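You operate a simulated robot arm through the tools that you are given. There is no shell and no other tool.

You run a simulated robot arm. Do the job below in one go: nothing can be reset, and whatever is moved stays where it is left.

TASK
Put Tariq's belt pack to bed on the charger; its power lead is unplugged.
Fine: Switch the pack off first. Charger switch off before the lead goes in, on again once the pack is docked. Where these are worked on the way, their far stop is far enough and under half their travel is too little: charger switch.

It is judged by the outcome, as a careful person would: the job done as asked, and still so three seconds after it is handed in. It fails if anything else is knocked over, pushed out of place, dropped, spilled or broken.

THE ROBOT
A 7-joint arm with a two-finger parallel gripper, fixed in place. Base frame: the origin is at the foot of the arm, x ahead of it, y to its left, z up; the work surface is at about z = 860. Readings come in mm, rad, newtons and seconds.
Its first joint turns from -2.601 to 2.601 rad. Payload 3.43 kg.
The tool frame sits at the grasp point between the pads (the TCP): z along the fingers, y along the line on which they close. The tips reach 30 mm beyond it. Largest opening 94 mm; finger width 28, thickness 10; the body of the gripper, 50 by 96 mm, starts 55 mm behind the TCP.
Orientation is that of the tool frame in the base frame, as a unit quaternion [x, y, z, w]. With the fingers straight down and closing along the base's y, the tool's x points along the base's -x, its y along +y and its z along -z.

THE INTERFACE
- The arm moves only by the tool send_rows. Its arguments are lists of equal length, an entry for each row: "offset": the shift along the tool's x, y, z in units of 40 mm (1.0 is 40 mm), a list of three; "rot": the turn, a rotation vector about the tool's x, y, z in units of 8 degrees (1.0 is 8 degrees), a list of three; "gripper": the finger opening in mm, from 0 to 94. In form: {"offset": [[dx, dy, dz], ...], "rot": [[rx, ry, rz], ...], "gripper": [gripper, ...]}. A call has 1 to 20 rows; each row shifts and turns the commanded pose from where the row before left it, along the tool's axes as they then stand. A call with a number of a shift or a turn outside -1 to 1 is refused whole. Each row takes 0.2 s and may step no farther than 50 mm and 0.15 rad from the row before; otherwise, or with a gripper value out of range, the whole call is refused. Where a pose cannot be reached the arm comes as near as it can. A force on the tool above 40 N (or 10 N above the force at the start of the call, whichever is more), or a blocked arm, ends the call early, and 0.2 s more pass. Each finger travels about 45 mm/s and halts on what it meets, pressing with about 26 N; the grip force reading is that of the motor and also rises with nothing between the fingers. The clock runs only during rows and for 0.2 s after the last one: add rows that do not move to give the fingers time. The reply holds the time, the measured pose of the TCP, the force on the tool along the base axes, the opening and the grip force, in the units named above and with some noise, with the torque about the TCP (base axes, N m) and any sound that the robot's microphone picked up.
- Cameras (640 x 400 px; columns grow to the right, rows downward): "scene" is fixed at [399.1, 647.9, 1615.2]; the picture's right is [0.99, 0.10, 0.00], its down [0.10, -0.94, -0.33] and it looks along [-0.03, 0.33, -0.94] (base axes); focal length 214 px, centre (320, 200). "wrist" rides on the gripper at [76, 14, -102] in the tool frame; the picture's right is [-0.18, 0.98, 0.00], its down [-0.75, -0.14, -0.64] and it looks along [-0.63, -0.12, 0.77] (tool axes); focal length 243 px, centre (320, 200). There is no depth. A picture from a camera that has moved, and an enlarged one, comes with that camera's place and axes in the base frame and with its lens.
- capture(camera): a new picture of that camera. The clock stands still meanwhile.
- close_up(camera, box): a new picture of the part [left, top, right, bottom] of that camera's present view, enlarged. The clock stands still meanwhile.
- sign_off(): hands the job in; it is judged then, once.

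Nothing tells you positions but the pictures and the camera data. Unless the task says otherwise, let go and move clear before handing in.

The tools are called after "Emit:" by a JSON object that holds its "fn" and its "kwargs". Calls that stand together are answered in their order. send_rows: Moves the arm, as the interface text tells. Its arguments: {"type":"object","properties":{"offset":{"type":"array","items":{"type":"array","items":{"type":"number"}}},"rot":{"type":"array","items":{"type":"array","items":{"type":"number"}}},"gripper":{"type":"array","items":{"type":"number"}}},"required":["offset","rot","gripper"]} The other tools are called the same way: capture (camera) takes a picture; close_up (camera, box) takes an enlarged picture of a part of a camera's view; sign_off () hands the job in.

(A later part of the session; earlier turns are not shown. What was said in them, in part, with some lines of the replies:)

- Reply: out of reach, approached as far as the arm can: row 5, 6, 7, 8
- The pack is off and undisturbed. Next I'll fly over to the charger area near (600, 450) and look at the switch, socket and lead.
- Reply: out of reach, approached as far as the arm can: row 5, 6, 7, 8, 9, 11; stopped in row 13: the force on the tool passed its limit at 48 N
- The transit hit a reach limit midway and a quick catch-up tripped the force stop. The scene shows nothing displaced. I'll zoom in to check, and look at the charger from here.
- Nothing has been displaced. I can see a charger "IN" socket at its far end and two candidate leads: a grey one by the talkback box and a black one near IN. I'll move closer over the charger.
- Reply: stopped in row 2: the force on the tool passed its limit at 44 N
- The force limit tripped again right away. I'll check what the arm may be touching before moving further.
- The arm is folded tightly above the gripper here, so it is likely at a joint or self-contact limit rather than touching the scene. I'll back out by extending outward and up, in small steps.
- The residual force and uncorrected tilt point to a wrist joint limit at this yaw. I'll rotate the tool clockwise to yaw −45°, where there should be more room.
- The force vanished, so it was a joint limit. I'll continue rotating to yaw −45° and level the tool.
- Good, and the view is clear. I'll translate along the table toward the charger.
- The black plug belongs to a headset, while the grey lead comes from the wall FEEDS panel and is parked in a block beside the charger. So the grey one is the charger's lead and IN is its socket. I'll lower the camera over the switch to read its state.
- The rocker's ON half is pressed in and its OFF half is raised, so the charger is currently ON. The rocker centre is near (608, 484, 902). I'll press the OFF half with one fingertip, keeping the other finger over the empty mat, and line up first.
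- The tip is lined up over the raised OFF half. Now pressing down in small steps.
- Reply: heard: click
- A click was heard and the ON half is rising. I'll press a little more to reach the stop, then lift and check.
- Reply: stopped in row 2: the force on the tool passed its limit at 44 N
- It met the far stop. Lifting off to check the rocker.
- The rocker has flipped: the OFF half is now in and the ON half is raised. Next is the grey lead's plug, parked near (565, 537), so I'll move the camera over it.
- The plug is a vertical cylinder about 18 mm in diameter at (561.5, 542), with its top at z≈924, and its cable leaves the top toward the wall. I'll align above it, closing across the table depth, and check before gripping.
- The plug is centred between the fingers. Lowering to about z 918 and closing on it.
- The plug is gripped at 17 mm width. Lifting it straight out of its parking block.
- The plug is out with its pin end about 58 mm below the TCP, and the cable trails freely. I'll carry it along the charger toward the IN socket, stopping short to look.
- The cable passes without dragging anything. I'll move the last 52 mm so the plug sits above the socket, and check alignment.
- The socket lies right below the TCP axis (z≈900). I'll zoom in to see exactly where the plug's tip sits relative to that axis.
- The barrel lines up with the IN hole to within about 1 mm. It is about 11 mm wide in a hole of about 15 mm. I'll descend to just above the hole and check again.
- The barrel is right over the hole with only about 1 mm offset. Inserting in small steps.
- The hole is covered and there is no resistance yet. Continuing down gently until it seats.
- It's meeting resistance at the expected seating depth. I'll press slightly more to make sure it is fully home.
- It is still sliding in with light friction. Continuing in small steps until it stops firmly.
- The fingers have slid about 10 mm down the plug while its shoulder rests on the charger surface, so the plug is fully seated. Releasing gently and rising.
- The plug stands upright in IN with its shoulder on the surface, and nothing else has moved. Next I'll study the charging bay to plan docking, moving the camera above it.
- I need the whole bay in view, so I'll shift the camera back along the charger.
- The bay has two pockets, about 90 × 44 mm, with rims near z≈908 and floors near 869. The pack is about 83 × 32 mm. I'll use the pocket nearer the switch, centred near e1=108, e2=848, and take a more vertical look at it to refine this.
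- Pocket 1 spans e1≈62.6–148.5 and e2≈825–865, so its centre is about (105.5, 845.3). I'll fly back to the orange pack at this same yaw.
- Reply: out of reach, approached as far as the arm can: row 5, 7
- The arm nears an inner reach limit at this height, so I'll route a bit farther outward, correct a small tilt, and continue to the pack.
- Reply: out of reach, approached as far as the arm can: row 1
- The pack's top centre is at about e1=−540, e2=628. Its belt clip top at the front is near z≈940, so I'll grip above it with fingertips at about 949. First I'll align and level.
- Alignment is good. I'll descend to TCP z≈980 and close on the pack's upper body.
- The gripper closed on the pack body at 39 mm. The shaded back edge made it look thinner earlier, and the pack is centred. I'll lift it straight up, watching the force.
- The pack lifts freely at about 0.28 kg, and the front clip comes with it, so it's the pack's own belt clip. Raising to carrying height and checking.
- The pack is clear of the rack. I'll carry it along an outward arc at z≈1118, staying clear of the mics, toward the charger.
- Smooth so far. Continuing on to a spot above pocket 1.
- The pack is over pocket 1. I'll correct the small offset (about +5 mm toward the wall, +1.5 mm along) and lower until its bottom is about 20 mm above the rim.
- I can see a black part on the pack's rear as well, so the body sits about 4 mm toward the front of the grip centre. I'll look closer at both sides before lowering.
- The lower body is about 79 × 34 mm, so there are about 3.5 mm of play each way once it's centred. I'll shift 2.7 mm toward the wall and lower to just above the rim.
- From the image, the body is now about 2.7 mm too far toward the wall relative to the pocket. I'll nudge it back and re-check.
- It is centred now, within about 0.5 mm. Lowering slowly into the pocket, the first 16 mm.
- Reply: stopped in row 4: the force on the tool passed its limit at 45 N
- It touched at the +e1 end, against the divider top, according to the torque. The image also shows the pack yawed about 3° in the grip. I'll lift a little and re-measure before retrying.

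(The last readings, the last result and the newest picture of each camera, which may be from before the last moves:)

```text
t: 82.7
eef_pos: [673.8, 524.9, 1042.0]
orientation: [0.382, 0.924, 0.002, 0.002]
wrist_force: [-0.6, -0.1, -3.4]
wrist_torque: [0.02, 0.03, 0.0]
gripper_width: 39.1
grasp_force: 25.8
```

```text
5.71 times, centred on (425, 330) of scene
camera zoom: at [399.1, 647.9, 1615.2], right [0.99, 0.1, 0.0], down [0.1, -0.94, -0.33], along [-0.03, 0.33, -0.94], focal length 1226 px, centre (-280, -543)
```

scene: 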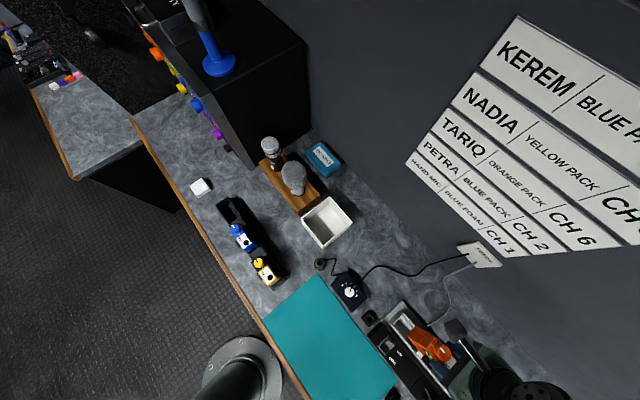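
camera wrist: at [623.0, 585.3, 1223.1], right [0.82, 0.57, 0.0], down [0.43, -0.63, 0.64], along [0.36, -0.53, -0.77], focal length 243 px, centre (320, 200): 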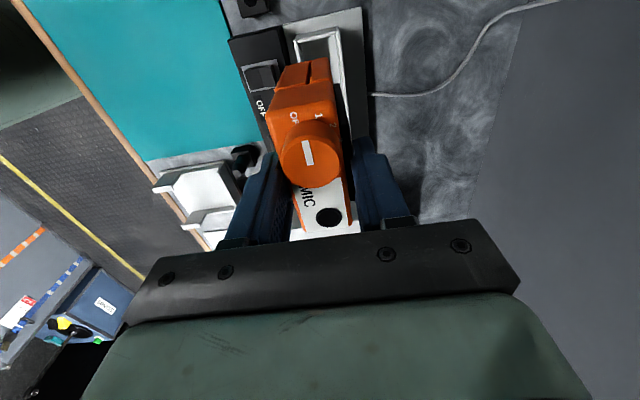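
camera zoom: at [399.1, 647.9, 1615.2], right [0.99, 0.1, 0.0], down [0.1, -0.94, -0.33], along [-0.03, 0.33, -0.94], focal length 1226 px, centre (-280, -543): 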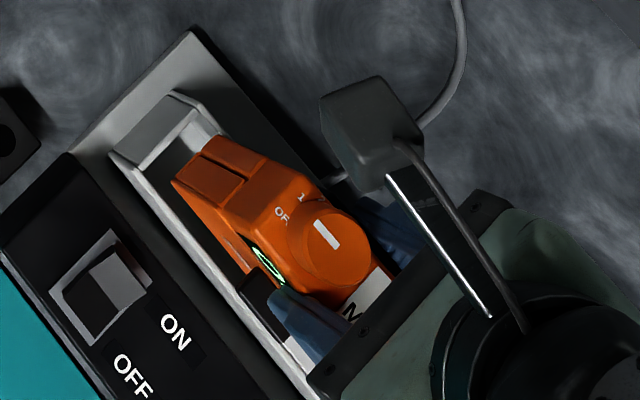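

The contact pitched the pack about 3° in the grip, with its bottom toward the divider. I'll counter-tilt the tool by about 3.3° to make the pack upright, trim the yaw, and re-measure.

Emit:
{"fn": "send_rows", "kwargs": {"offset": [[0, 0, 0], [0, 0, 0], [0, 0, 0]], "rot": [[0, 0.2, -0.05], [0, 0.21, -0.04], [0, 0, 0]], "gripper": [26, 26, 26]}}

Emit:
{"fn": "close_up", "kwargs": {"camera": "wrist", "box": [250, 20, 380, 130]}}

Emit:
{"fn": "close_up", "kwargs": {"camera": "wrist", "box": [230, 60, 410, 240]}}

Emit:
{"fn": "close_up", "kwargs": {"camera": "scene", "box": [385, 295, 465, 365]}}

```text
t: 83.5
eef_pos: [673.7, 526.2, 1041.6]
orientation: [0.376, 0.926, 0.013, -0.025]
wrist_force: [0.3, -0.4, -3.0]
wrist_torque: [-0.01, 0.03, 0.0]
gripper_width: 39.3
grasp_force: 25.7
```

```text
3.64 times, centred on (315, 75) of wrist
camera zoom: at [632.8, 585.5, 1148.7], right [0.82, 0.58, -0.01], down [0.47, -0.65, 0.6], along [0.34, -0.49, -0.8], focal length 882 px, centre (338, 654)
```

zoom: 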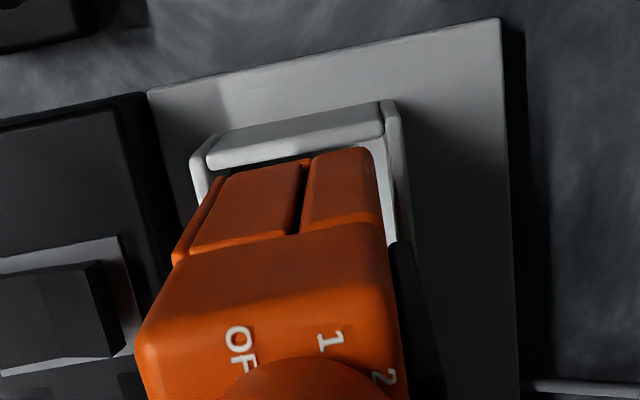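

```text
2.22 times, centred on (320, 150) of wrist
camera zoom: at [632.8, 585.5, 1148.7], right [0.82, 0.58, -0.01], down [0.47, -0.65, 0.6], along [0.34, -0.49, -0.8], focal length 539 px, centre (320, 311)
```

zoom: 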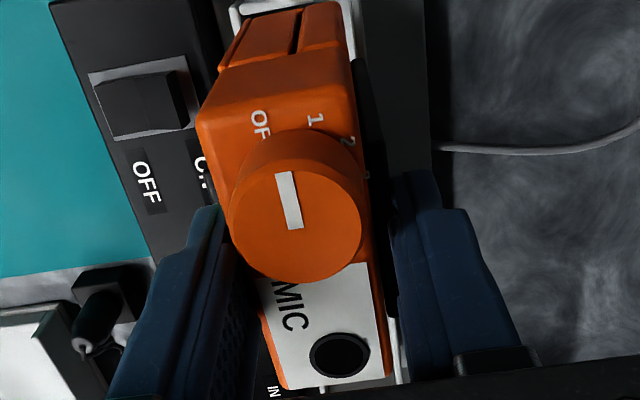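

```text
5.71 times, centred on (425, 330) of scene
camera zoom: at [399.1, 647.9, 1615.2], right [0.99, 0.1, 0.0], down [0.1, -0.94, -0.33], along [-0.03, 0.33, -0.94], focal length 1226 px, centre (-280, -543)
```

zoom: 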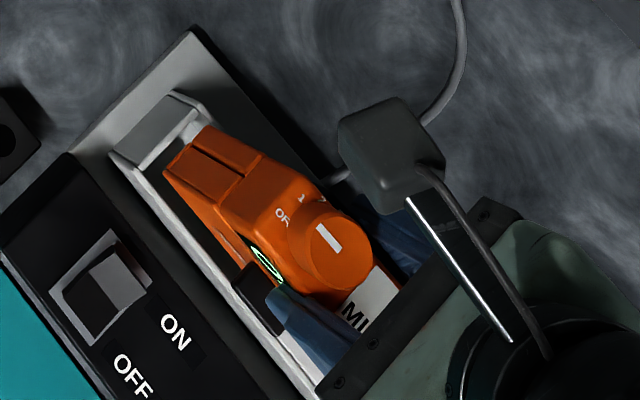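

Relative to the pocket, the bottom now needs about +2 mm along e1 and −1.7 mm across. I'll add a little more pitch correction, apply the shift, and check again.

Emit:
{"fn": "send_rows", "kwargs": {"offset": [[-0.127, -0.0425, -0.007], [0, 0, 0], [0, 0, 0]], "rot": [[0, 0.19, 0], [0, 0, 0], [0, 0, 0]], "gripper": [26, 26, 26]}}

Emit:
{"fn": "close_up", "kwargs": {"camera": "wrist", "box": [250, 30, 380, 130]}}

Emit:
{"fn": "close_up", "kwargs": {"camera": "wrist", "box": [285, 45, 355, 105]}}

Emit:
{"fn": "close_up", "kwargs": {"camera": "scene", "box": [385, 295, 465, 365]}}

```text
t: 84.3
eef_pos: [675.6, 521.3, 1040.2]
orientation: [0.375, 0.926, 0.017, -0.036]
wrist_force: [0.2, 0.8, -1.6]
wrist_torque: [-0.02, -0.02, 0.0]
gripper_width: 39.1
grasp_force: 26.2
```

```text
4.00 times, centred on (315, 80) of wrist
camera zoom: at [637.0, 578.6, 1150.6], right [0.82, 0.58, -0.01], down [0.48, -0.66, 0.58], along [0.33, -0.48, -0.82], focal length 970 px, centre (340, 680)
```

zoom: 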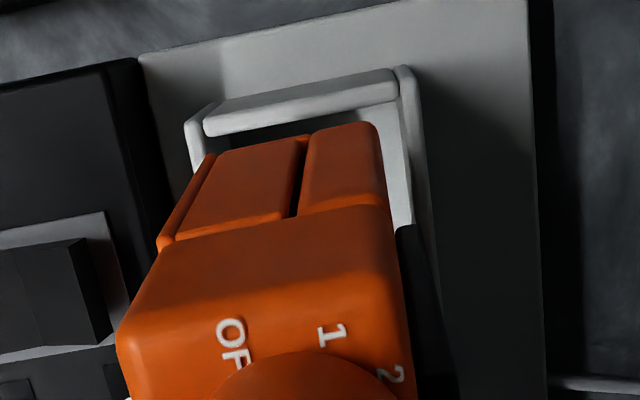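

```text
6.67 times, centred on (320, 75) of wrist
camera zoom: at [637.0, 578.6, 1150.6], right [0.82, 0.58, -0.01], down [0.48, -0.66, 0.58], along [0.33, -0.48, -0.82], focal length 1618 px, centre (320, 1033)
```

zoom: 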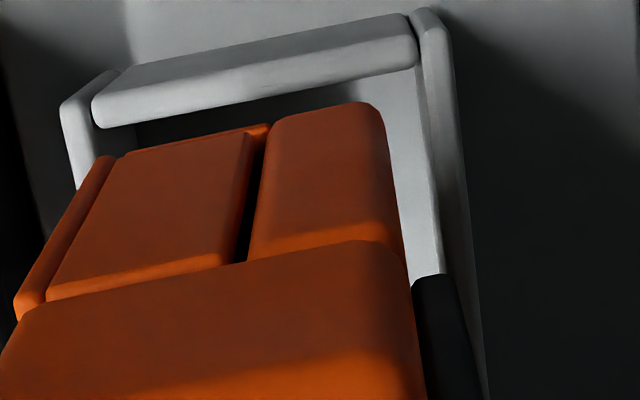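

```text
5.71 times, centred on (425, 330) of scene
camera zoom: at [399.1, 647.9, 1615.2], right [0.99, 0.1, 0.0], down [0.1, -0.94, -0.33], along [-0.03, 0.33, -0.94], focal length 1226 px, centre (-280, -543)
```

zoom: 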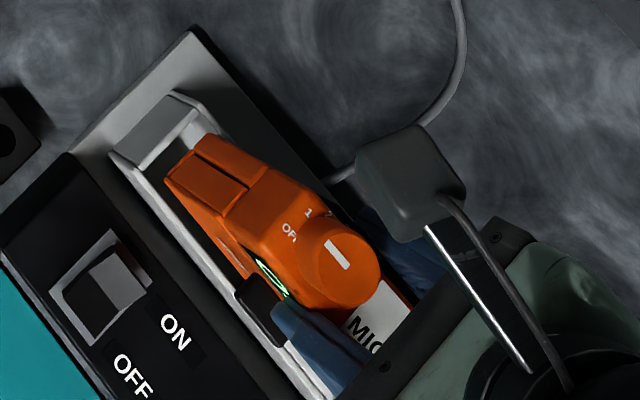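

The bottom edge now sits about 1 mm inside the pocket's end and is centred across, by my estimate. I'll lower straight down 18 mm to just above the rim.

Emit:
{"fn": "send_rows", "kwargs": {"offset": [[-0.0079, -0.0004, 0.1], [-0.0079, -0.0004, 0.1], [-0.0079, -0.0004, 0.1], [-0.0079, -0.0004, 0.1], [-0.004, -0.0002, 0.05], [0, 0, 0]], "rot": [[0, 0, 0], [0, 0, 0], [0, 0, 0], [0, 0, 0], [0, 0, 0], [0, 0, 0]], "gripper": [26, 26, 26, 26, 26, 26]}}

Emit:
{"fn": "close_up", "kwargs": {"camera": "wrist", "box": [285, 45, 355, 105]}}

Emit:
{"fn": "close_up", "kwargs": {"camera": "scene", "box": [385, 295, 465, 365]}}

```text
t: 85.7
eef_pos: [675.9, 521.8, 1022.5]
orientation: [0.376, 0.926, 0.016, -0.037]
wrist_force: [-0.4, 0.0, -3.0]
wrist_torque: [-0.04, -0.04, -0.02]
gripper_width: 39.4
grasp_force: 25.8
```

```text
6.67 times, centred on (320, 75) of wrist
camera zoom: at [636.9, 579.0, 1132.8], right [0.82, 0.58, -0.01], down [0.48, -0.66, 0.58], along [0.33, -0.48, -0.82], focal length 1618 px, centre (320, 1033)
```

zoom: 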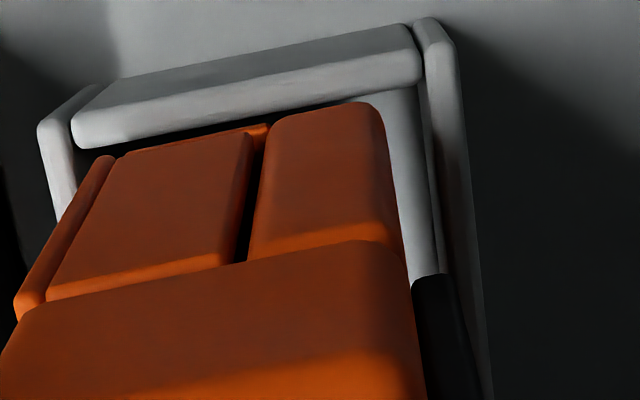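

```text
5.71 times, centred on (425, 330) of scene
camera zoom: at [399.1, 647.9, 1615.2], right [0.99, 0.1, 0.0], down [0.1, -0.94, -0.33], along [-0.03, 0.33, -0.94], focal length 1226 px, centre (-280, -543)
```

zoom: 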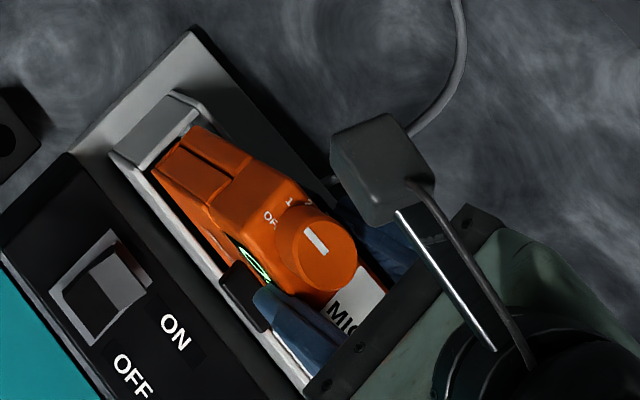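

No contact yet, and the pack's bottom is just above the rim and inside the opening. Continuing in small steps while watching force.

Emit:
{"fn": "send_rows", "kwargs": {"offset": [[-0.004, -0.0002, 0.05], [-0.004, -0.0002, 0.05], [0, 0, 0]], "rot": [[0, 0, 0], [0, 0, 0], [0, 0, 0]], "gripper": [26, 26, 26]}}

```text
t: 86.5
eef_pos: [676.2, 522.2, 1019.5]
orientation: [0.376, 0.926, 0.017, -0.038]
wrist_force: [0.0, -0.4, -2.8]
wrist_torque: [0.01, 0.01, 0.04]
gripper_width: 39.4
grasp_force: 26.3
```

Emit:
{"fn": "send_rows", "kwargs": {"offset": [[-0.004, -0.0002, 0.05], [-0.004, -0.0002, 0.05], [-0.004, -0.0002, 0.05], [0, 0, 0]], "rot": [[0, 0, 0], [0, 0, 0], [0, 0, 0], [0, 0, 0]], "gripper": [26, 26, 26, 26]}}

Emit:
{"fn": "close_up", "kwargs": {"camera": "wrist", "box": [285, 45, 355, 105]}}

```text
t: 87.5
eef_pos: [675.6, 521.1, 1013.3]
orientation: [0.376, 0.926, 0.017, -0.038]
wrist_force: [0.4, 0.6, -2.9]
wrist_torque: [0.02, 0.02, 0.02]
gripper_width: 39.5
grasp_force: 26.2
```

```text
6.67 times, centred on (320, 75) of wrist
camera zoom: at [637.4, 578.6, 1122.7], right [0.82, 0.58, -0.01], down [0.48, -0.66, 0.58], along [0.33, -0.48, -0.82], focal length 1618 px, centre (320, 1033)
```

zoom: 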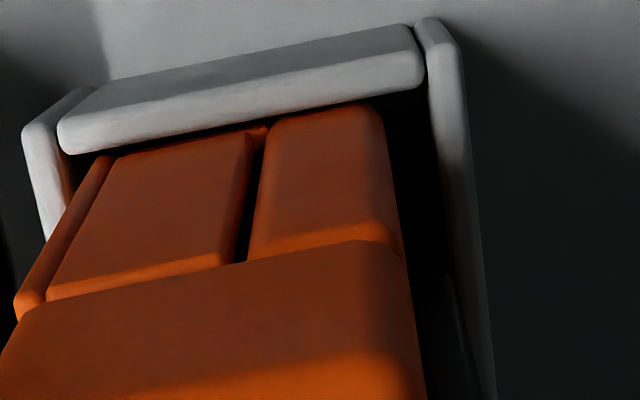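

It is past the rim with no contact. Continuing down.

Emit:
{"fn": "send_rows", "kwargs": {"offset": [[-0.006, -0.0003, 0.075], [-0.006, -0.0003, 0.075], [-0.006, -0.0003, 0.075], [0, 0, 0]], "rot": [[0, 0, 0], [0, 0, 0], [0, 0, 0], [0, 0, 0]], "gripper": [26, 26, 26, 26]}}

Emit:
{"fn": "close_up", "kwargs": {"camera": "wrist", "box": [270, 45, 370, 125]}}

Emit:
{"fn": "close_up", "kwargs": {"camera": "scene", "box": [385, 295, 465, 365]}}

```text
t: 88.5
eef_pos: [675.8, 520.2, 1005.9]
orientation: [0.376, 0.926, 0.018, -0.038]
wrist_force: [-5.1, -4.2, 34.0]
wrist_torque: [-0.35, -0.63, -0.09]
gripper_width: 40.0
grasp_force: 25.9
```

```text
5.00 times, centred on (320, 85) of wrist
camera zoom: at [635.9, 577.6, 1115.2], right [0.82, 0.58, -0.01], down [0.48, -0.66, 0.58], along [0.33, -0.48, -0.82], focal length 1213 px, centre (320, 775)
```

zoom: 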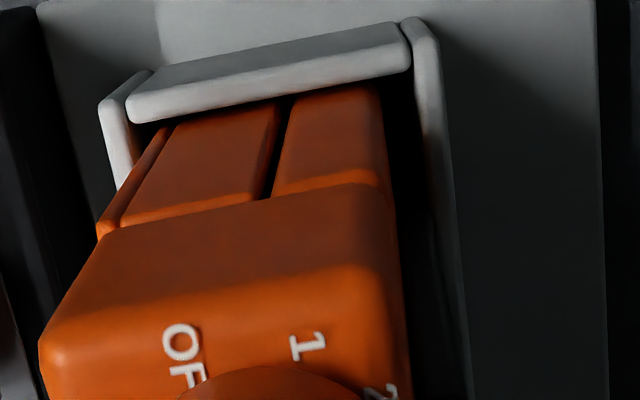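

```text
5.71 times, centred on (425, 330) of scene
camera zoom: at [399.1, 647.9, 1615.2], right [0.99, 0.1, 0.0], down [0.1, -0.94, -0.33], along [-0.03, 0.33, -0.94], focal length 1226 px, centre (-280, -543)
```

zoom: 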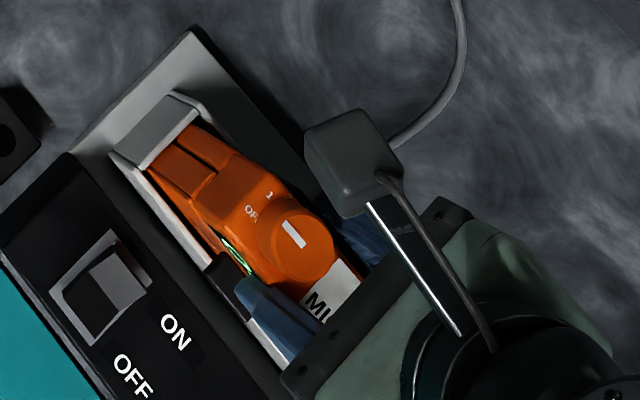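

The rear clip has landed on the pocket's back wall, so the whole pack with its clip (39 mm) goes into the pocket. I'll back up 7 mm, shift about 2.4 mm toward the front, and re-check.

Emit:
{"fn": "send_rows", "kwargs": {"offset": [[0.008, 0.0004, -0.1], [0.006, 0.0003, -0.075], [0, -0.06, 0], [0, 0, 0], [0, 0, 0]], "rot": [[0, 0, 0], [0, 0, 0], [0, 0, 0], [0, 0, 0], [0, 0, 0]], "gripper": [26, 26, 26, 26, 26]}}

Emit:
{"fn": "close_up", "kwargs": {"camera": "wrist", "box": [270, 45, 370, 125]}}

Emit:
{"fn": "close_up", "kwargs": {"camera": "wrist", "box": [330, 55, 390, 125]}}

Emit:
{"fn": "close_up", "kwargs": {"camera": "scene", "box": [395, 305, 445, 350]}}

```text
t: 89.7
eef_pos: [674.4, 519.3, 1009.3]
orientation: [0.376, 0.926, 0.017, -0.037]
wrist_force: [0.5, 0.6, -3.1]
wrist_torque: [0.02, 0.01, -0.04]
gripper_width: 39.3
grasp_force: 26.1
```

```text
5.00 times, centred on (320, 85) of wrist
camera zoom: at [635.6, 576.7, 1120.0], right [0.82, 0.58, -0.01], down [0.48, -0.66, 0.58], along [0.33, -0.48, -0.82], focal length 1213 px, centre (320, 775)
```

zoom: 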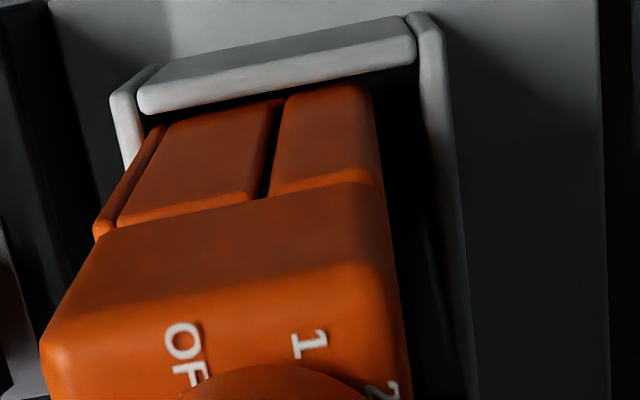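

```text
5.71 times, centred on (360, 90) of wrist
camera zoom: at [635.6, 576.7, 1120.0], right [0.82, 0.58, -0.01], down [0.48, -0.66, 0.58], along [0.33, -0.48, -0.82], focal length 1386 px, centre (91, 829)
```

zoom: 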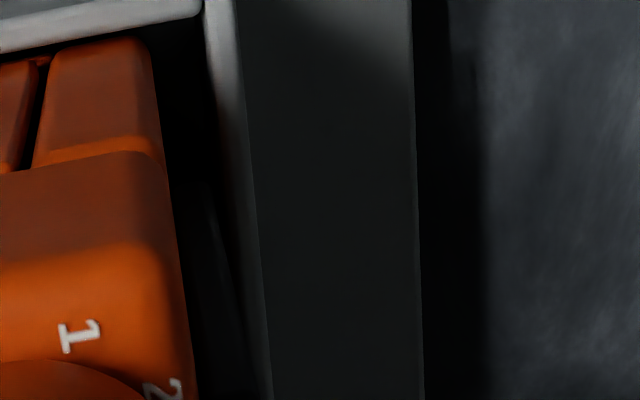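

```text
8.89 times, centred on (420, 328) of scene
camera zoom: at [399.1, 647.9, 1615.2], right [0.99, 0.1, 0.0], down [0.1, -0.94, -0.33], along [-0.03, 0.33, -0.94], focal length 1906 px, centre (-569, -933)
```

zoom: 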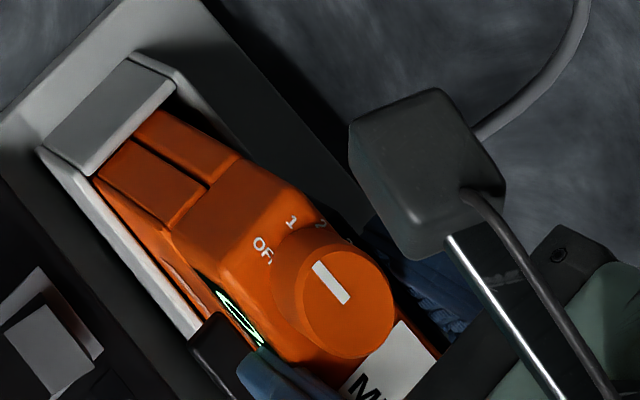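

It's now centred across, with body plus clip at about 825–864 in a pocket of about 823–866. Lowering again in small steps.

Emit:
{"fn": "send_rows", "kwargs": {"offset": [[-0.005, -0.0003, 0.0625], [-0.005, -0.0003, 0.0625], [-0.004, -0.0002, 0.05], [0, 0, 0]], "rot": [[0, 0, 0], [0, 0, 0], [0, 0, 0], [0, 0, 0]], "gripper": [26, 26, 26, 26]}}

```text
t: 90.7
eef_pos: [675.7, 519.0, 1004.5]
orientation: [0.376, 0.926, 0.017, -0.038]
wrist_force: [0.1, 0.1, -3.5]
wrist_torque: [0.0, 0.01, -0.03]
gripper_width: 39.2
grasp_force: 26.2
```

No contact. Continuing.

Emit:
{"fn": "send_rows", "kwargs": {"offset": [[-0.005, -0.0003, 0.0625], [-0.005, -0.0003, 0.0625], [-0.005, -0.0003, 0.0625], [0, 0, 0]], "rot": [[0, 0, 0], [0, 0, 0], [0, 0, 0], [0, 0, 0]], "gripper": [26, 26, 26, 26]}}

Emit:
{"fn": "close_up", "kwargs": {"camera": "wrist", "box": [270, 45, 370, 125]}}

Emit:
{"fn": "close_up", "kwargs": {"camera": "scene", "box": [395, 305, 445, 350]}}

```text
t: 91.7
eef_pos: [673.9, 518.2, 996.2]
orientation: [0.376, 0.926, 0.018, -0.037]
wrist_force: [-0.7, 0.0, -2.8]
wrist_torque: [0.0, -0.03, -0.02]
gripper_width: 39.2
grasp_force: 25.7
```

```text
5.00 times, centred on (320, 85) of wrist
camera zoom: at [635.7, 577.0, 1106.2], right [0.82, 0.58, -0.01], down [0.48, -0.66, 0.58], along [0.33, -0.48, -0.82], focal length 1213 px, centre (320, 775)
```

zoom: 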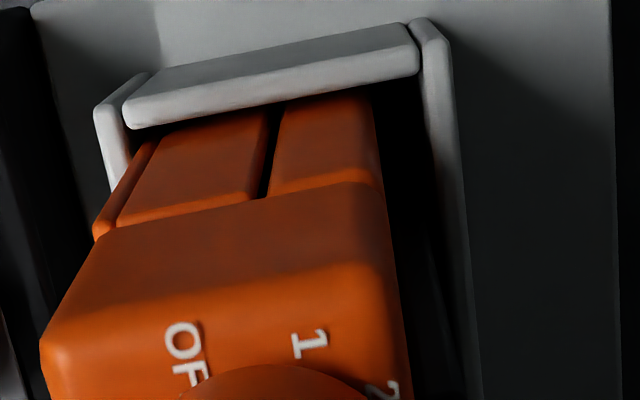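

```text
8.89 times, centred on (420, 328) of scene
camera zoom: at [399.1, 647.9, 1615.2], right [0.99, 0.1, 0.0], down [0.1, -0.94, -0.33], along [-0.03, 0.33, -0.94], focal length 1906 px, centre (-569, -933)
```

zoom: 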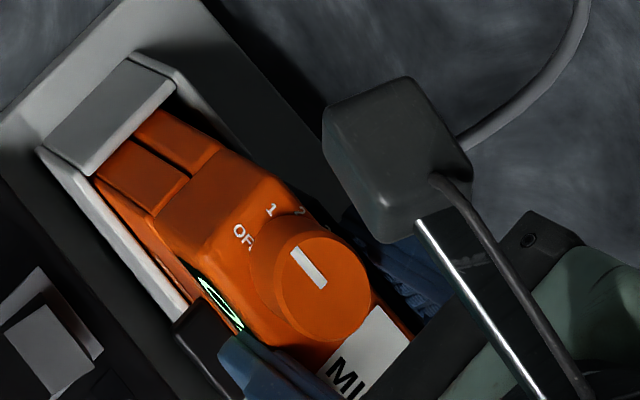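

Sliding in well. Continuing down.

Emit:
{"fn": "send_rows", "kwargs": {"offset": [[-0.005, -0.0003, 0.0625], [-0.005, -0.0003, 0.0625], [-0.005, -0.0003, 0.0625], [0, 0, 0]], "rot": [[0, 0, 0], [0, 0, 0], [0, 0, 0], [0, 0, 0]], "gripper": [26, 26, 26, 26]}}

Emit:
{"fn": "close_up", "kwargs": {"camera": "scene", "box": [395, 305, 445, 350]}}

```text
t: 92.7
eef_pos: [675.8, 520.3, 989.2]
orientation: [0.376, 0.926, 0.018, -0.038]
wrist_force: [0.0, 0.2, -2.9]
wrist_torque: [0.01, -0.02, -0.02]
gripper_width: 39.1
grasp_force: 25.7
```

```text
8.89 times, centred on (420, 328) of scene
camera zoom: at [399.1, 647.9, 1615.2], right [0.99, 0.1, 0.0], down [0.1, -0.94, -0.33], along [-0.03, 0.33, -0.94], focal length 1906 px, centre (-569, -933)
```

zoom: 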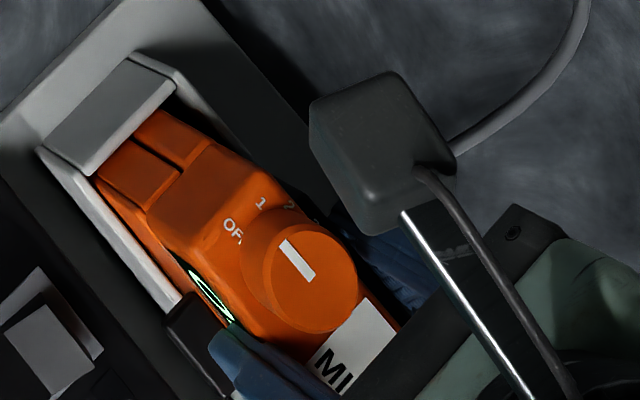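

Emit:
{"fn": "send_rows", "kwargs": {"offset": [[-0.004, -0.0002, 0.05], [-0.004, -0.0002, 0.05], [-0.004, -0.0002, 0.05], [0, 0, 0]], "rot": [[0, 0, 0], [0, 0, 0], [0, 0, 0], [0, 0, 0]], "gripper": [26, 26, 26, 26]}}

```text
t: 93.7
eef_pos: [675.7, 519.5, 982.8]
orientation: [0.375, 0.926, 0.017, -0.038]
wrist_force: [-3.5, 3.6, 0.0]
wrist_torque: [0.1, 0.21, -0.1]
gripper_width: 39.2
grasp_force: 26.0
```

Light contact with the divider side. I'll ease 1 mm away from it and continue down gently.

Emit:
{"fn": "send_rows", "kwargs": {"offset": [[0.03, 0, 0], [-0.004, -0.0002, 0.05], [0, 0, 0]], "rot": [[0, 0, 0], [0, 0, 0], [0, 0, 0]], "gripper": [26, 26, 26]}}

Emit:
{"fn": "close_up", "kwargs": {"camera": "wrist", "box": [240, 35, 400, 165]}}

Emit:
{"fn": "close_up", "kwargs": {"camera": "scene", "box": [385, 295, 465, 365]}}

```text
t: 94.5
eef_pos: [674.8, 519.6, 981.5]
orientation: [0.376, 0.926, 0.018, -0.037]
wrist_force: [1.3, -0.2, 16.3]
wrist_torque: [-0.68, -0.56, 0.04]
gripper_width: 39.1
grasp_force: 25.8
```

```text
3.08 times, centred on (320, 100) of wrist
camera zoom: at [635.4, 577.3, 1090.8], right [0.82, 0.58, -0.01], down [0.48, -0.66, 0.58], along [0.33, -0.48, -0.82], focal length 746 px, centre (320, 508)
```

zoom: 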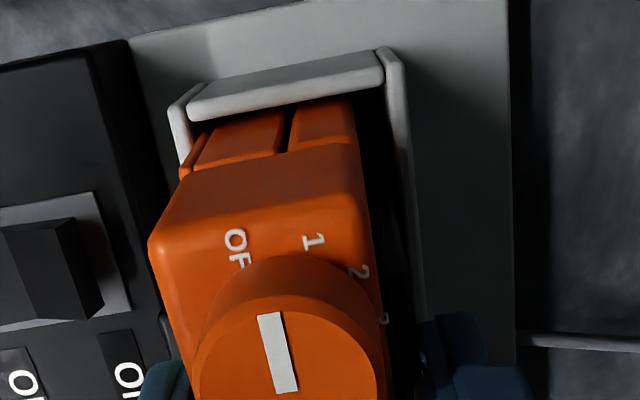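

```text
5.71 times, centred on (425, 330) of scene
camera zoom: at [399.1, 647.9, 1615.2], right [0.99, 0.1, 0.0], down [0.1, -0.94, -0.33], along [-0.03, 0.33, -0.94], focal length 1226 px, centre (-280, -543)
```

zoom: 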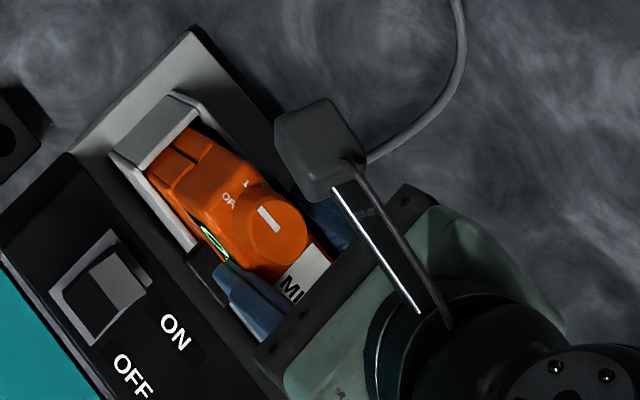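

The pack's bottom has reached the pocket floor, with the contact at the +e1 end at floor height. I'll open the fingers and let it settle.

Emit:
{"fn": "send_rows", "kwargs": {"offset": [[0.002, 0, -0.03], [0, 0, 0], [0, 0, 0], [0, 0, 0], [0, 0, 0], [0, 0, 0]], "rot": [[0, 0, 0], [0, 0, 0], [0, 0, 0], [0, 0, 0], [0, 0, 0], [0, 0, 0]], "gripper": [26, 44, 50, 60, 64, 64]}}

Emit:
{"fn": "close_up", "kwargs": {"camera": "wrist", "box": [220, 35, 420, 200]}}

Emit:
{"fn": "close_up", "kwargs": {"camera": "scene", "box": [385, 295, 465, 365]}}

```text
t: 95.9
eef_pos: [674.4, 520.5, 981.7]
orientation: [0.376, 0.926, 0.017, -0.038]
wrist_force: [0.4, 0.2, 0.1]
wrist_torque: [-0.01, -0.03, -0.03]
gripper_width: 64.0
grasp_force: 0.1
```

```text
2.42 times, centred on (320, 118) of wrist
camera zoom: at [635.2, 577.5, 1091.2], right [0.82, 0.58, -0.01], down [0.48, -0.66, 0.58], along [0.33, -0.48, -0.82], focal length 588 px, centre (320, 400)
```

zoom: 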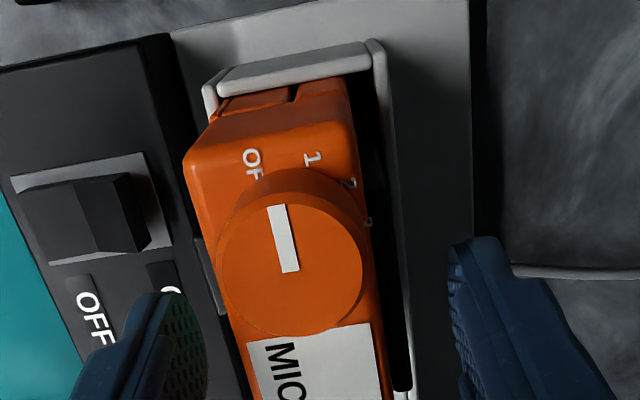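

```text
5.71 times, centred on (425, 330) of scene
camera zoom: at [399.1, 647.9, 1615.2], right [0.99, 0.1, 0.0], down [0.1, -0.94, -0.33], along [-0.03, 0.33, -0.94], focal length 1226 px, centre (-280, -543)
```

zoom: 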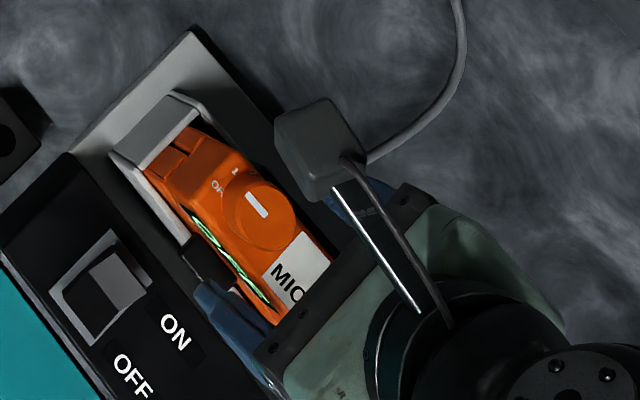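

Released, and the pack settled upright in the pocket. Rising straight up and levelling the tool for inspection.

Emit:
{"fn": "send_rows", "kwargs": {"offset": [[0.032, 0.002, -0.4], [0.064, 0.004, -0.8], [0.064, 0.004, -0.8], [0.064, 0.004, -0.8], [0, 0, 0], [0, 0, 0]], "rot": [[0, 0, 0], [0, 0, 0], [0, 0, 0], [0, 0, 0], [0, -0.57, 0], [0, 0, 0]], "gripper": [70, 80, 94, 94, 94, 94]}}

Emit:
{"fn": "capture", "kwargs": {"camera": "wrist"}}

Emit:
{"fn": "close_up", "kwargs": {"camera": "wrist", "box": [250, 20, 400, 180]}}

Emit:
{"fn": "close_up", "kwargs": {"camera": "scene", "box": [380, 300, 460, 370]}}

```text
t: 97.3
eef_pos: [675.0, 520.8, 1095.3]
orientation: [0.377, 0.926, 0.002, 0.0]
wrist_force: [0.4, -0.2, 0.1]
wrist_torque: [-0.01, 0.02, -0.01]
gripper_width: 94.1
grasp_force: 0.0
```

```text
taken
camera wrist: at [629.6, 583.9, 1198.6], right [0.82, 0.58, 0.0], down [0.44, -0.63, 0.64], along [0.37, -0.52, -0.77], focal length 243 px, centre (320, 200)
```

wrist: 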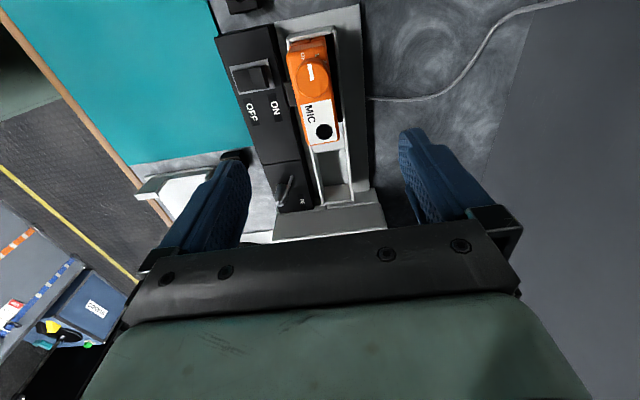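

```text
2.50 times, centred on (325, 100) of wrist
camera zoom: at [629.6, 583.9, 1198.6], right [0.82, 0.58, 0.0], down [0.44, -0.63, 0.64], along [0.37, -0.52, -0.77], focal length 606 px, centre (308, 450)
```

zoom: 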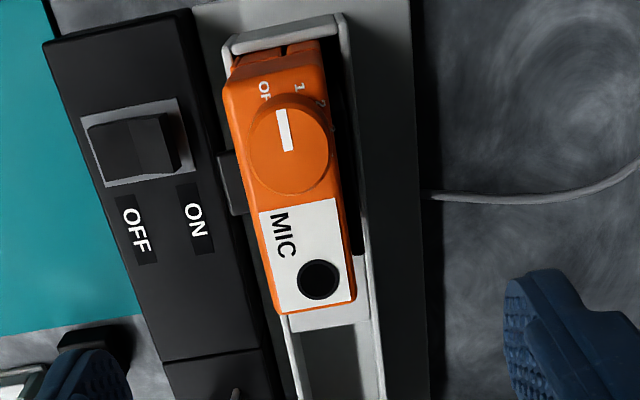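

```text
5.71 times, centred on (420, 335) of scene
camera zoom: at [399.1, 647.9, 1615.2], right [0.99, 0.1, 0.0], down [0.1, -0.94, -0.33], along [-0.03, 0.33, -0.94], focal length 1226 px, centre (-251, -571)
```

zoom: 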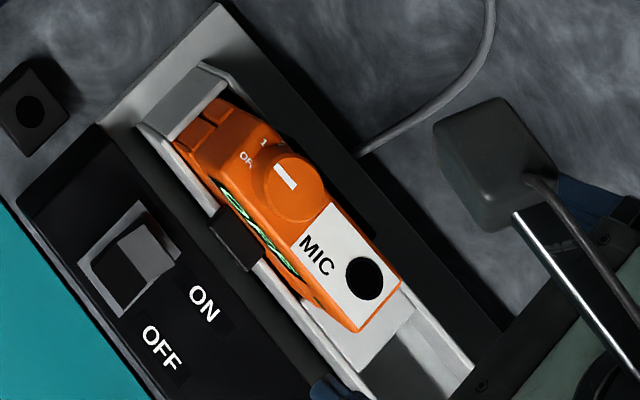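

The pack is docked, with its knob still at OFF. Now I'll switch the charger back on, positioning the same fingertip over the raised ON half of the rocker.

Emit:
{"fn": "send_rows", "kwargs": {"offset": [[0.177, -0.797, 0], [0.177, -0.797, 0], [0.177, -0.797, 0], [0, 0, 0.8], [0, 0, 0.8], [0, 0, 0.8], [0, 0, 0.4], [0, 0, 0]], "rot": [[0, 0, 0], [0, 0, 0], [0, 0, 0], [0, 0, 0], [0, 0, 0], [0, 0, 0], [0, 0, 0], [0, 0, 0]], "gripper": [94, 80, 60, 60, 60, 60, 60, 60]}}

Emit:
{"fn": "capture", "kwargs": {"camera": "wrist"}}

Emit:
{"fn": "close_up", "kwargs": {"camera": "wrist", "box": [300, 40, 460, 200]}}

Emit:
{"fn": "close_up", "kwargs": {"camera": "scene", "box": [370, 300, 450, 370]}}

```text
t: 99.1
eef_pos: [592.2, 466.4, 981.8]
orientation: [0.376, 0.927, 0.003, 0.0]
wrist_force: [0.5, -0.4, -0.8]
wrist_torque: [0.04, 0.03, 0.0]
gripper_width: 60.0
grasp_force: 0.1
```

```text
taken
camera wrist: at [547.1, 530.1, 1086.2], right [0.82, 0.58, 0.0], down [0.44, -0.63, 0.64], along [0.37, -0.52, -0.77], focal length 243 px, centre (320, 200)
```

wrist: 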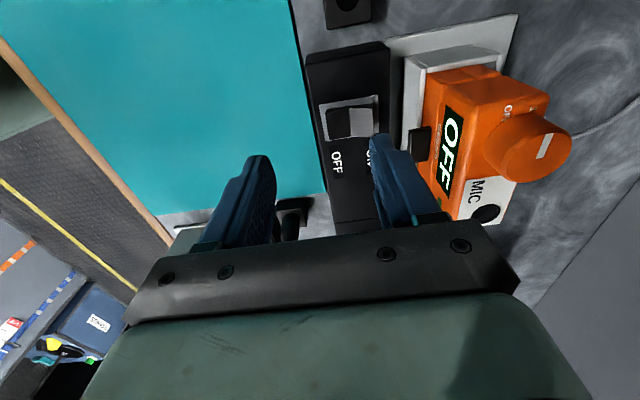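

```text
2.50 times, centred on (380, 120) of wrist
camera zoom: at [547.1, 530.1, 1086.2], right [0.82, 0.58, 0.0], down [0.44, -0.63, 0.64], along [0.37, -0.52, -0.77], focal length 606 px, centre (170, 400)
```

zoom: 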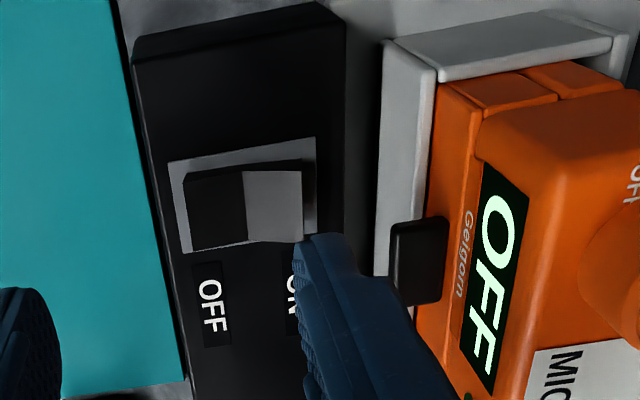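

```text
5.71 times, centred on (410, 335) of scene
camera zoom: at [399.1, 647.9, 1615.2], right [0.99, 0.1, 0.0], down [0.1, -0.94, -0.33], along [-0.03, 0.33, -0.94], focal length 1226 px, centre (-194, -571)
```

zoom: 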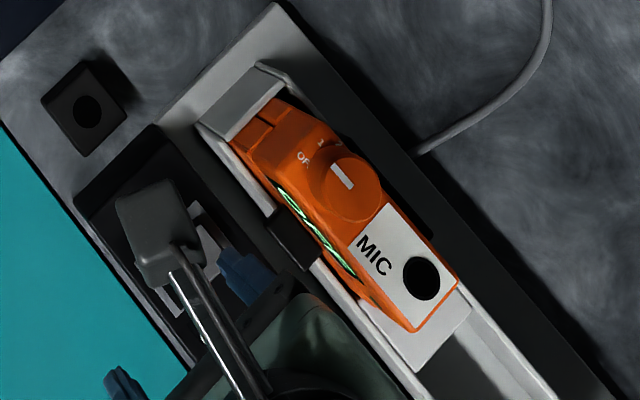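

The display reads OFF and the pack sits well in the pocket. The tip is over the ON half, so I'll press down in small steps.

Emit:
{"fn": "send_rows", "kwargs": {"offset": [[0, 0, 0.5], [0, 0, 0.3], [0, 0, 0.1], [0, 0, 0.1], [0, 0, 0.1], [0, 0, 0]], "rot": [[0, 0, 0], [0, 0, 0], [0, 0, 0], [0, 0, 0], [0, 0, 0], [0, 0, 0]], "gripper": [60, 60, 60, 60, 60, 60]}}

Emit:
{"fn": "close_up", "kwargs": {"camera": "wrist", "box": [300, 40, 460, 200]}}

```text
t: 100.5
eef_pos: [592.5, 466.1, 940.1]
orientation: [0.376, 0.927, 0.002, -0.001]
wrist_force: [-0.2, 0.3, 0.3]
wrist_torque: [0.03, 0.01, 0.03]
gripper_width: 59.8
grasp_force: 0.1
heard: click
```

```text
2.50 times, centred on (380, 120) of wrist
camera zoom: at [547.4, 530.2, 1043.0], right [0.82, 0.58, 0.0], down [0.44, -0.63, 0.64], along [0.37, -0.52, -0.77], focal length 606 px, centre (170, 400)
```

zoom: 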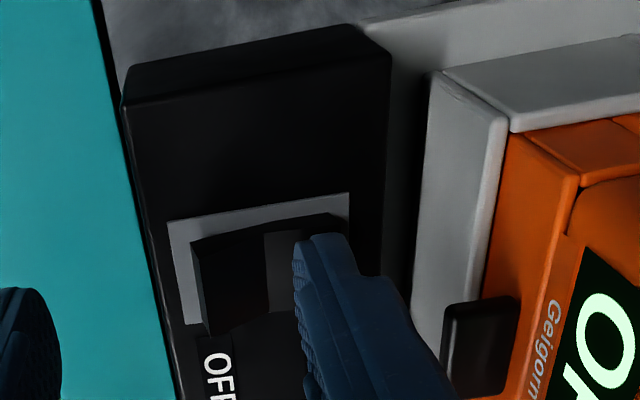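

A click, and the OFF half has popped up. A little more press confirms it's at the stop, then I'll lift away.

Emit:
{"fn": "send_rows", "kwargs": {"offset": [[0, 0, 0.05], [0, 0, 0.04], [0, 0, 0]], "rot": [[0, 0, 0], [0, 0, 0], [0, 0, 0]], "gripper": [60, 60, 60]}}

```text
t: 101.4
eef_pos: [591.8, 466.9, 937.7]
orientation: [0.376, 0.926, 0.004, 0.001]
wrist_force: [-2.8, -1.4, 14.9]
wrist_torque: [0.29, -0.37, 0.06]
gripper_width: 58.1
grasp_force: 0.0
stopped in row 3: the force on the tool passed its limit at 42 N (the readings are from after the stop); the commanded pose is now the measured one
```

It's at its far stop. Lifting clear and inspecting everything.

Emit:
{"fn": "send_rows", "kwargs": {"offset": [[0, 0, -0.3], [0, 0, -0.7], [0, 0, -0.8], [0, 0, -0.8], [0, 0, -0.8], [0, 0, -0.6], [0, 0, 0]], "rot": [[0, 0, 0], [0, 0, 0], [0, 0, 0], [0, 0, 0], [0, 0, 0], [0, 0, 0], [0, 0, 0]], "gripper": [60, 60, 60, 60, 60, 60, 60]}}

Emit:
{"fn": "capture", "kwargs": {"camera": "wrist"}}

Emit:
{"fn": "close_up", "kwargs": {"camera": "wrist", "box": [280, 20, 480, 220]}}

Emit:
{"fn": "capture", "kwargs": {"camera": "scene"}}

Emit:
{"fn": "close_up", "kwargs": {"camera": "scene", "box": [350, 290, 500, 400]}}

```text
t: 103.0
eef_pos: [593.3, 467.1, 1095.0]
orientation: [0.376, 0.927, 0.004, 0.0]
wrist_force: [1.7, 0.2, 0.0]
wrist_torque: [-0.01, -0.02, 0.02]
gripper_width: 60.0
grasp_force: 0.0
```

```text
taken
camera wrist: at [547.8, 528.8, 1199.4], right [0.82, 0.58, 0.01], down [0.44, -0.63, 0.64], along [0.37, -0.52, -0.77], focal length 243 px, centre (320, 200)
```

wrist: 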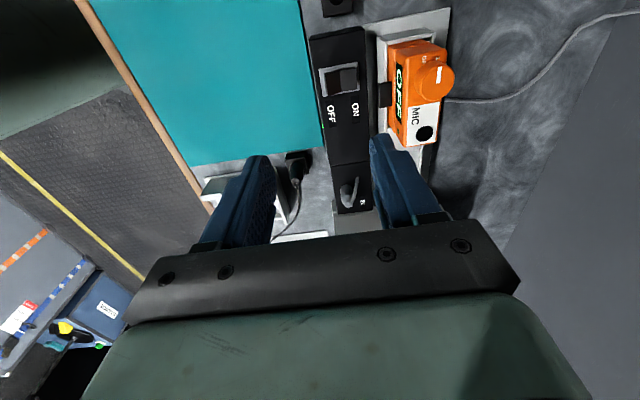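

```text
2.00 times, centred on (380, 120) of wrist
camera zoom: at [547.8, 528.8, 1199.4], right [0.82, 0.58, 0.01], down [0.44, -0.63, 0.64], along [0.37, -0.52, -0.77], focal length 485 px, centre (200, 360)
```

zoom: 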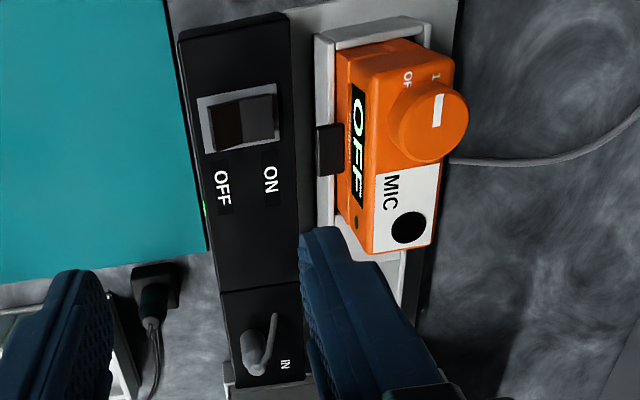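

```text
taken
```

scene: 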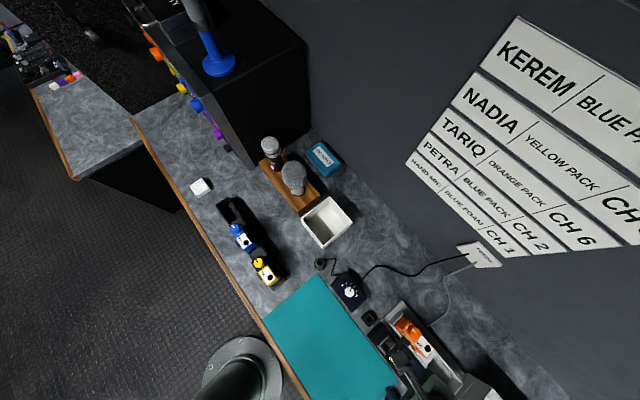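

```text
3.64 times, centred on (425, 345) of scene
camera zoom: at [399.1, 647.9, 1615.2], right [0.99, 0.1, 0.0], down [0.1, -0.94, -0.33], along [-0.03, 0.33, -0.94], focal length 780 px, centre (-62, -327)
```

zoom: 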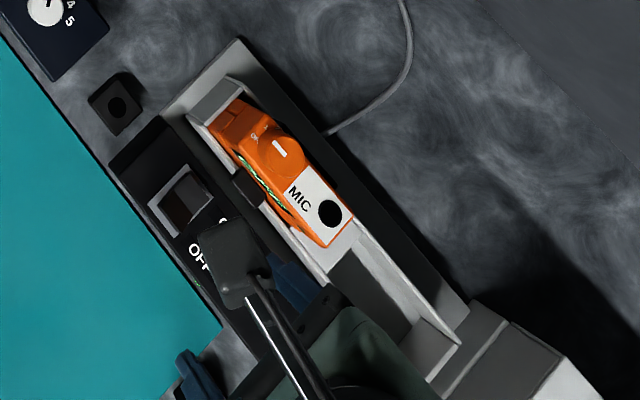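

The rocker reads ON, and I glimpse a green light on the charger's front face. I'll zoom in to check the indicators and the plug.

Emit:
{"fn": "close_up", "kwargs": {"camera": "wrist", "box": [290, 50, 370, 160]}}

Emit:
{"fn": "close_up", "kwargs": {"camera": "wrist", "box": [310, 150, 390, 220]}}

Emit:
{"fn": "close_up", "kwargs": {"camera": "wrist", "box": [370, 0, 470, 150]}}

```text
3.64 times, centred on (330, 105) of wrist
camera zoom: at [547.8, 528.8, 1199.4], right [0.82, 0.58, 0.01], down [0.44, -0.63, 0.64], along [0.37, -0.52, -0.77], focal length 882 px, centre (284, 546)
```

zoom: 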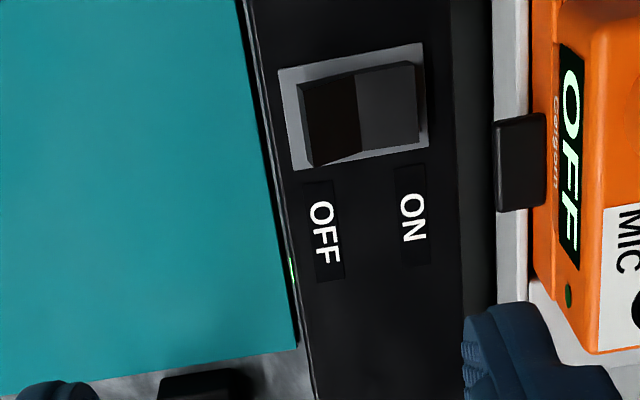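

```text
5.71 times, centred on (350, 185) of wrist
camera zoom: at [547.8, 528.8, 1199.4], right [0.82, 0.58, 0.01], down [0.44, -0.63, 0.64], along [0.37, -0.52, -0.77], focal length 1386 px, centre (149, 286)
```

zoom: 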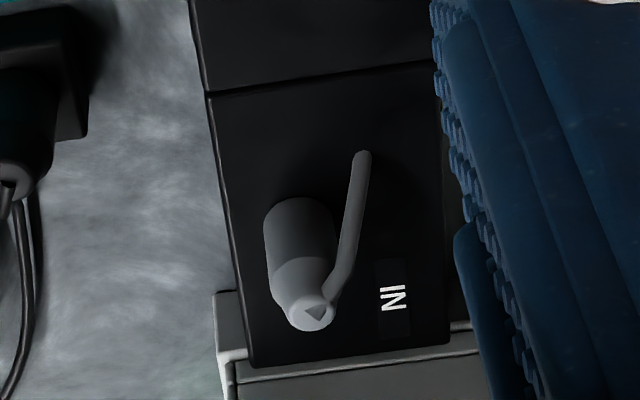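

```text
2.67 times, centred on (420, 75) of wrist
camera zoom: at [547.8, 528.8, 1199.4], right [0.82, 0.58, 0.01], down [0.44, -0.63, 0.64], along [0.37, -0.52, -0.77], focal length 647 px, centre (53, 533)
```

zoom: 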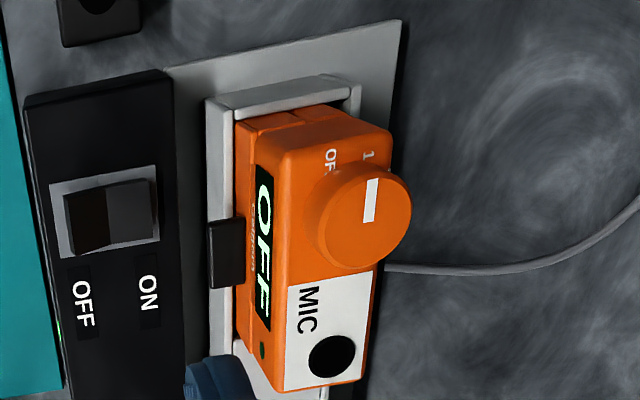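

The plug is seated and the green light is partly visible. I'll rotate the camera to look at the charger's front face and confirm its indicators.

Emit:
{"fn": "send_rows", "kwargs": {"offset": [[0, 0, 0], [0, 0, 0], [0, 0, 0], [0, 0, 0], [0, 0, 0], [0, 0, 0], [0, 0, 0], [0, 0, 0]], "rot": [[0, 0, -0.95], [0, 0, -0.95], [0, 0, -0.95], [0, 0, -0.95], [0, 0, -0.95], [0, 0, -0.95], [0, 0, -0.95], [0, 0, 0]], "gripper": [60, 60, 60, 60, 60, 60, 60, 60]}}

Emit:
{"fn": "capture", "kwargs": {"camera": "wrist"}}

Emit:
{"fn": "close_up", "kwargs": {"camera": "wrist", "box": [180, 20, 420, 200]}}

```text
t: 104.8
eef_pos: [591.9, 466.4, 1097.1]
orientation: [-0.08, 0.997, 0.004, 0.002]
wrist_force: [-0.5, 0.7, -1.0]
wrist_torque: [0.0, 0.01, 0.02]
gripper_width: 59.8
grasp_force: 0.0
```

```text
taken
camera wrist: at [514.6, 468.2, 1199.6], right [0.03, 1.0, 0.01], down [0.76, -0.02, 0.64], along [0.64, -0.01, -0.76], focal length 243 px, centre (320, 200)
```

wrist: 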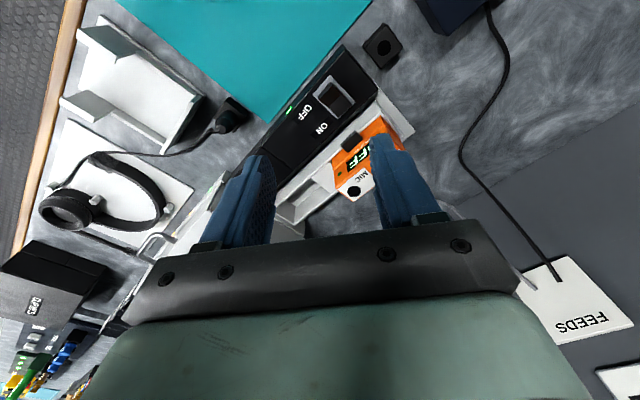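

```text
2.22 times, centred on (300, 110) of wrist
camera zoom: at [514.6, 468.2, 1199.6], right [0.03, 1.0, 0.01], down [0.76, -0.02, 0.64], along [0.64, -0.01, -0.76], focal length 539 px, centre (364, 400)
```

zoom: 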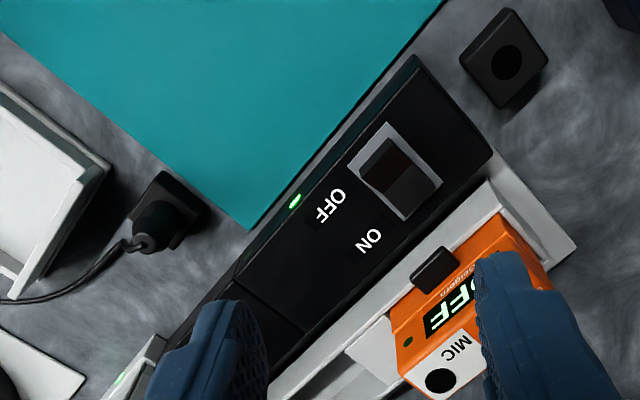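

Emit:
{"fn": "close_up", "kwargs": {"camera": "wrist", "box": [200, 70, 360, 200]}}

Emit:
{"fn": "close_up", "kwargs": {"camera": "wrist", "box": [190, 140, 260, 220]}}

```text
3.08 times, centred on (280, 135) of wrist
camera zoom: at [514.6, 468.2, 1199.6], right [0.03, 1.0, 0.01], down [0.76, -0.02, 0.64], along [0.64, -0.01, -0.76], focal length 746 px, centre (443, 400)
```

zoom: 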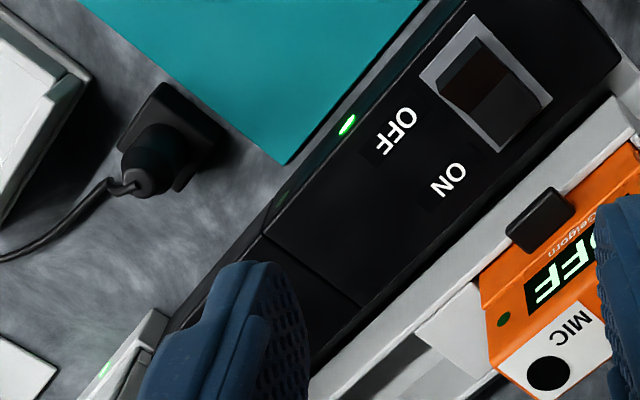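

```text
5.00 times, centred on (225, 180) of wrist
camera zoom: at [514.6, 468.2, 1199.6], right [0.03, 1.0, 0.01], down [0.76, -0.02, 0.64], along [0.64, -0.01, -0.76], focal length 1213 px, centre (795, 300)
```

zoom: 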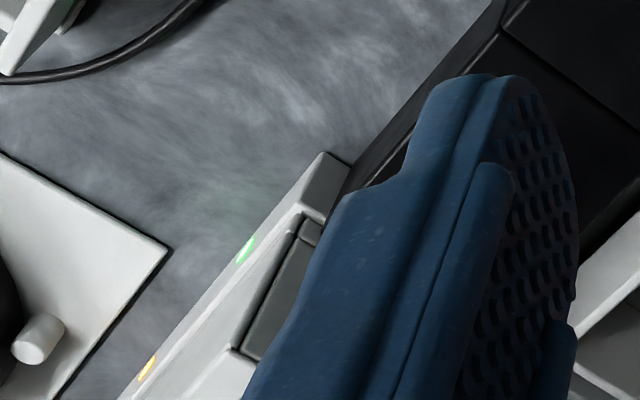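

Tariq's orange pack is switched off and docked, and the indicator beside its pocket is lit green. The grey lead is in IN, the charger switch is ON, and nothing else has moved. The gripper is open and clear, so I'm handing the job in.

Emit:
{"fn": "sign_off", "kwargs": {}}

```text
The job is handed in.
```

Tariq's orange belt pack is on the charger, and the green light beside its pocket is lit. I handed the job in.

- **Pack:** I turned its knob from CH 6 to OFF before moving it. Its display reads OFF and its own light is out.
- **Charger switch:** I switched it off before the lead went in and back on once the pack was docked. Both times it clicked and was pressed to its far stop.
- **Lead:** the grey lead from the wall FEEDS panel is in the charger's IN socket, with the plug's shoulder resting on the surface. I took it to be the charger's lead because the other loose plug belongs to the headset.
- **Docking:** the pack is in the pocket nearer the switch. The first tries touched the pocket's divider and then its back wall, each with about 35–45 N. I lifted and re-aligned it each time, and it then went in and settled upright.

In the last pictures nothing else had moved. The blue and yellow packs are still in their rack, and the gripper is open and clear of everything.
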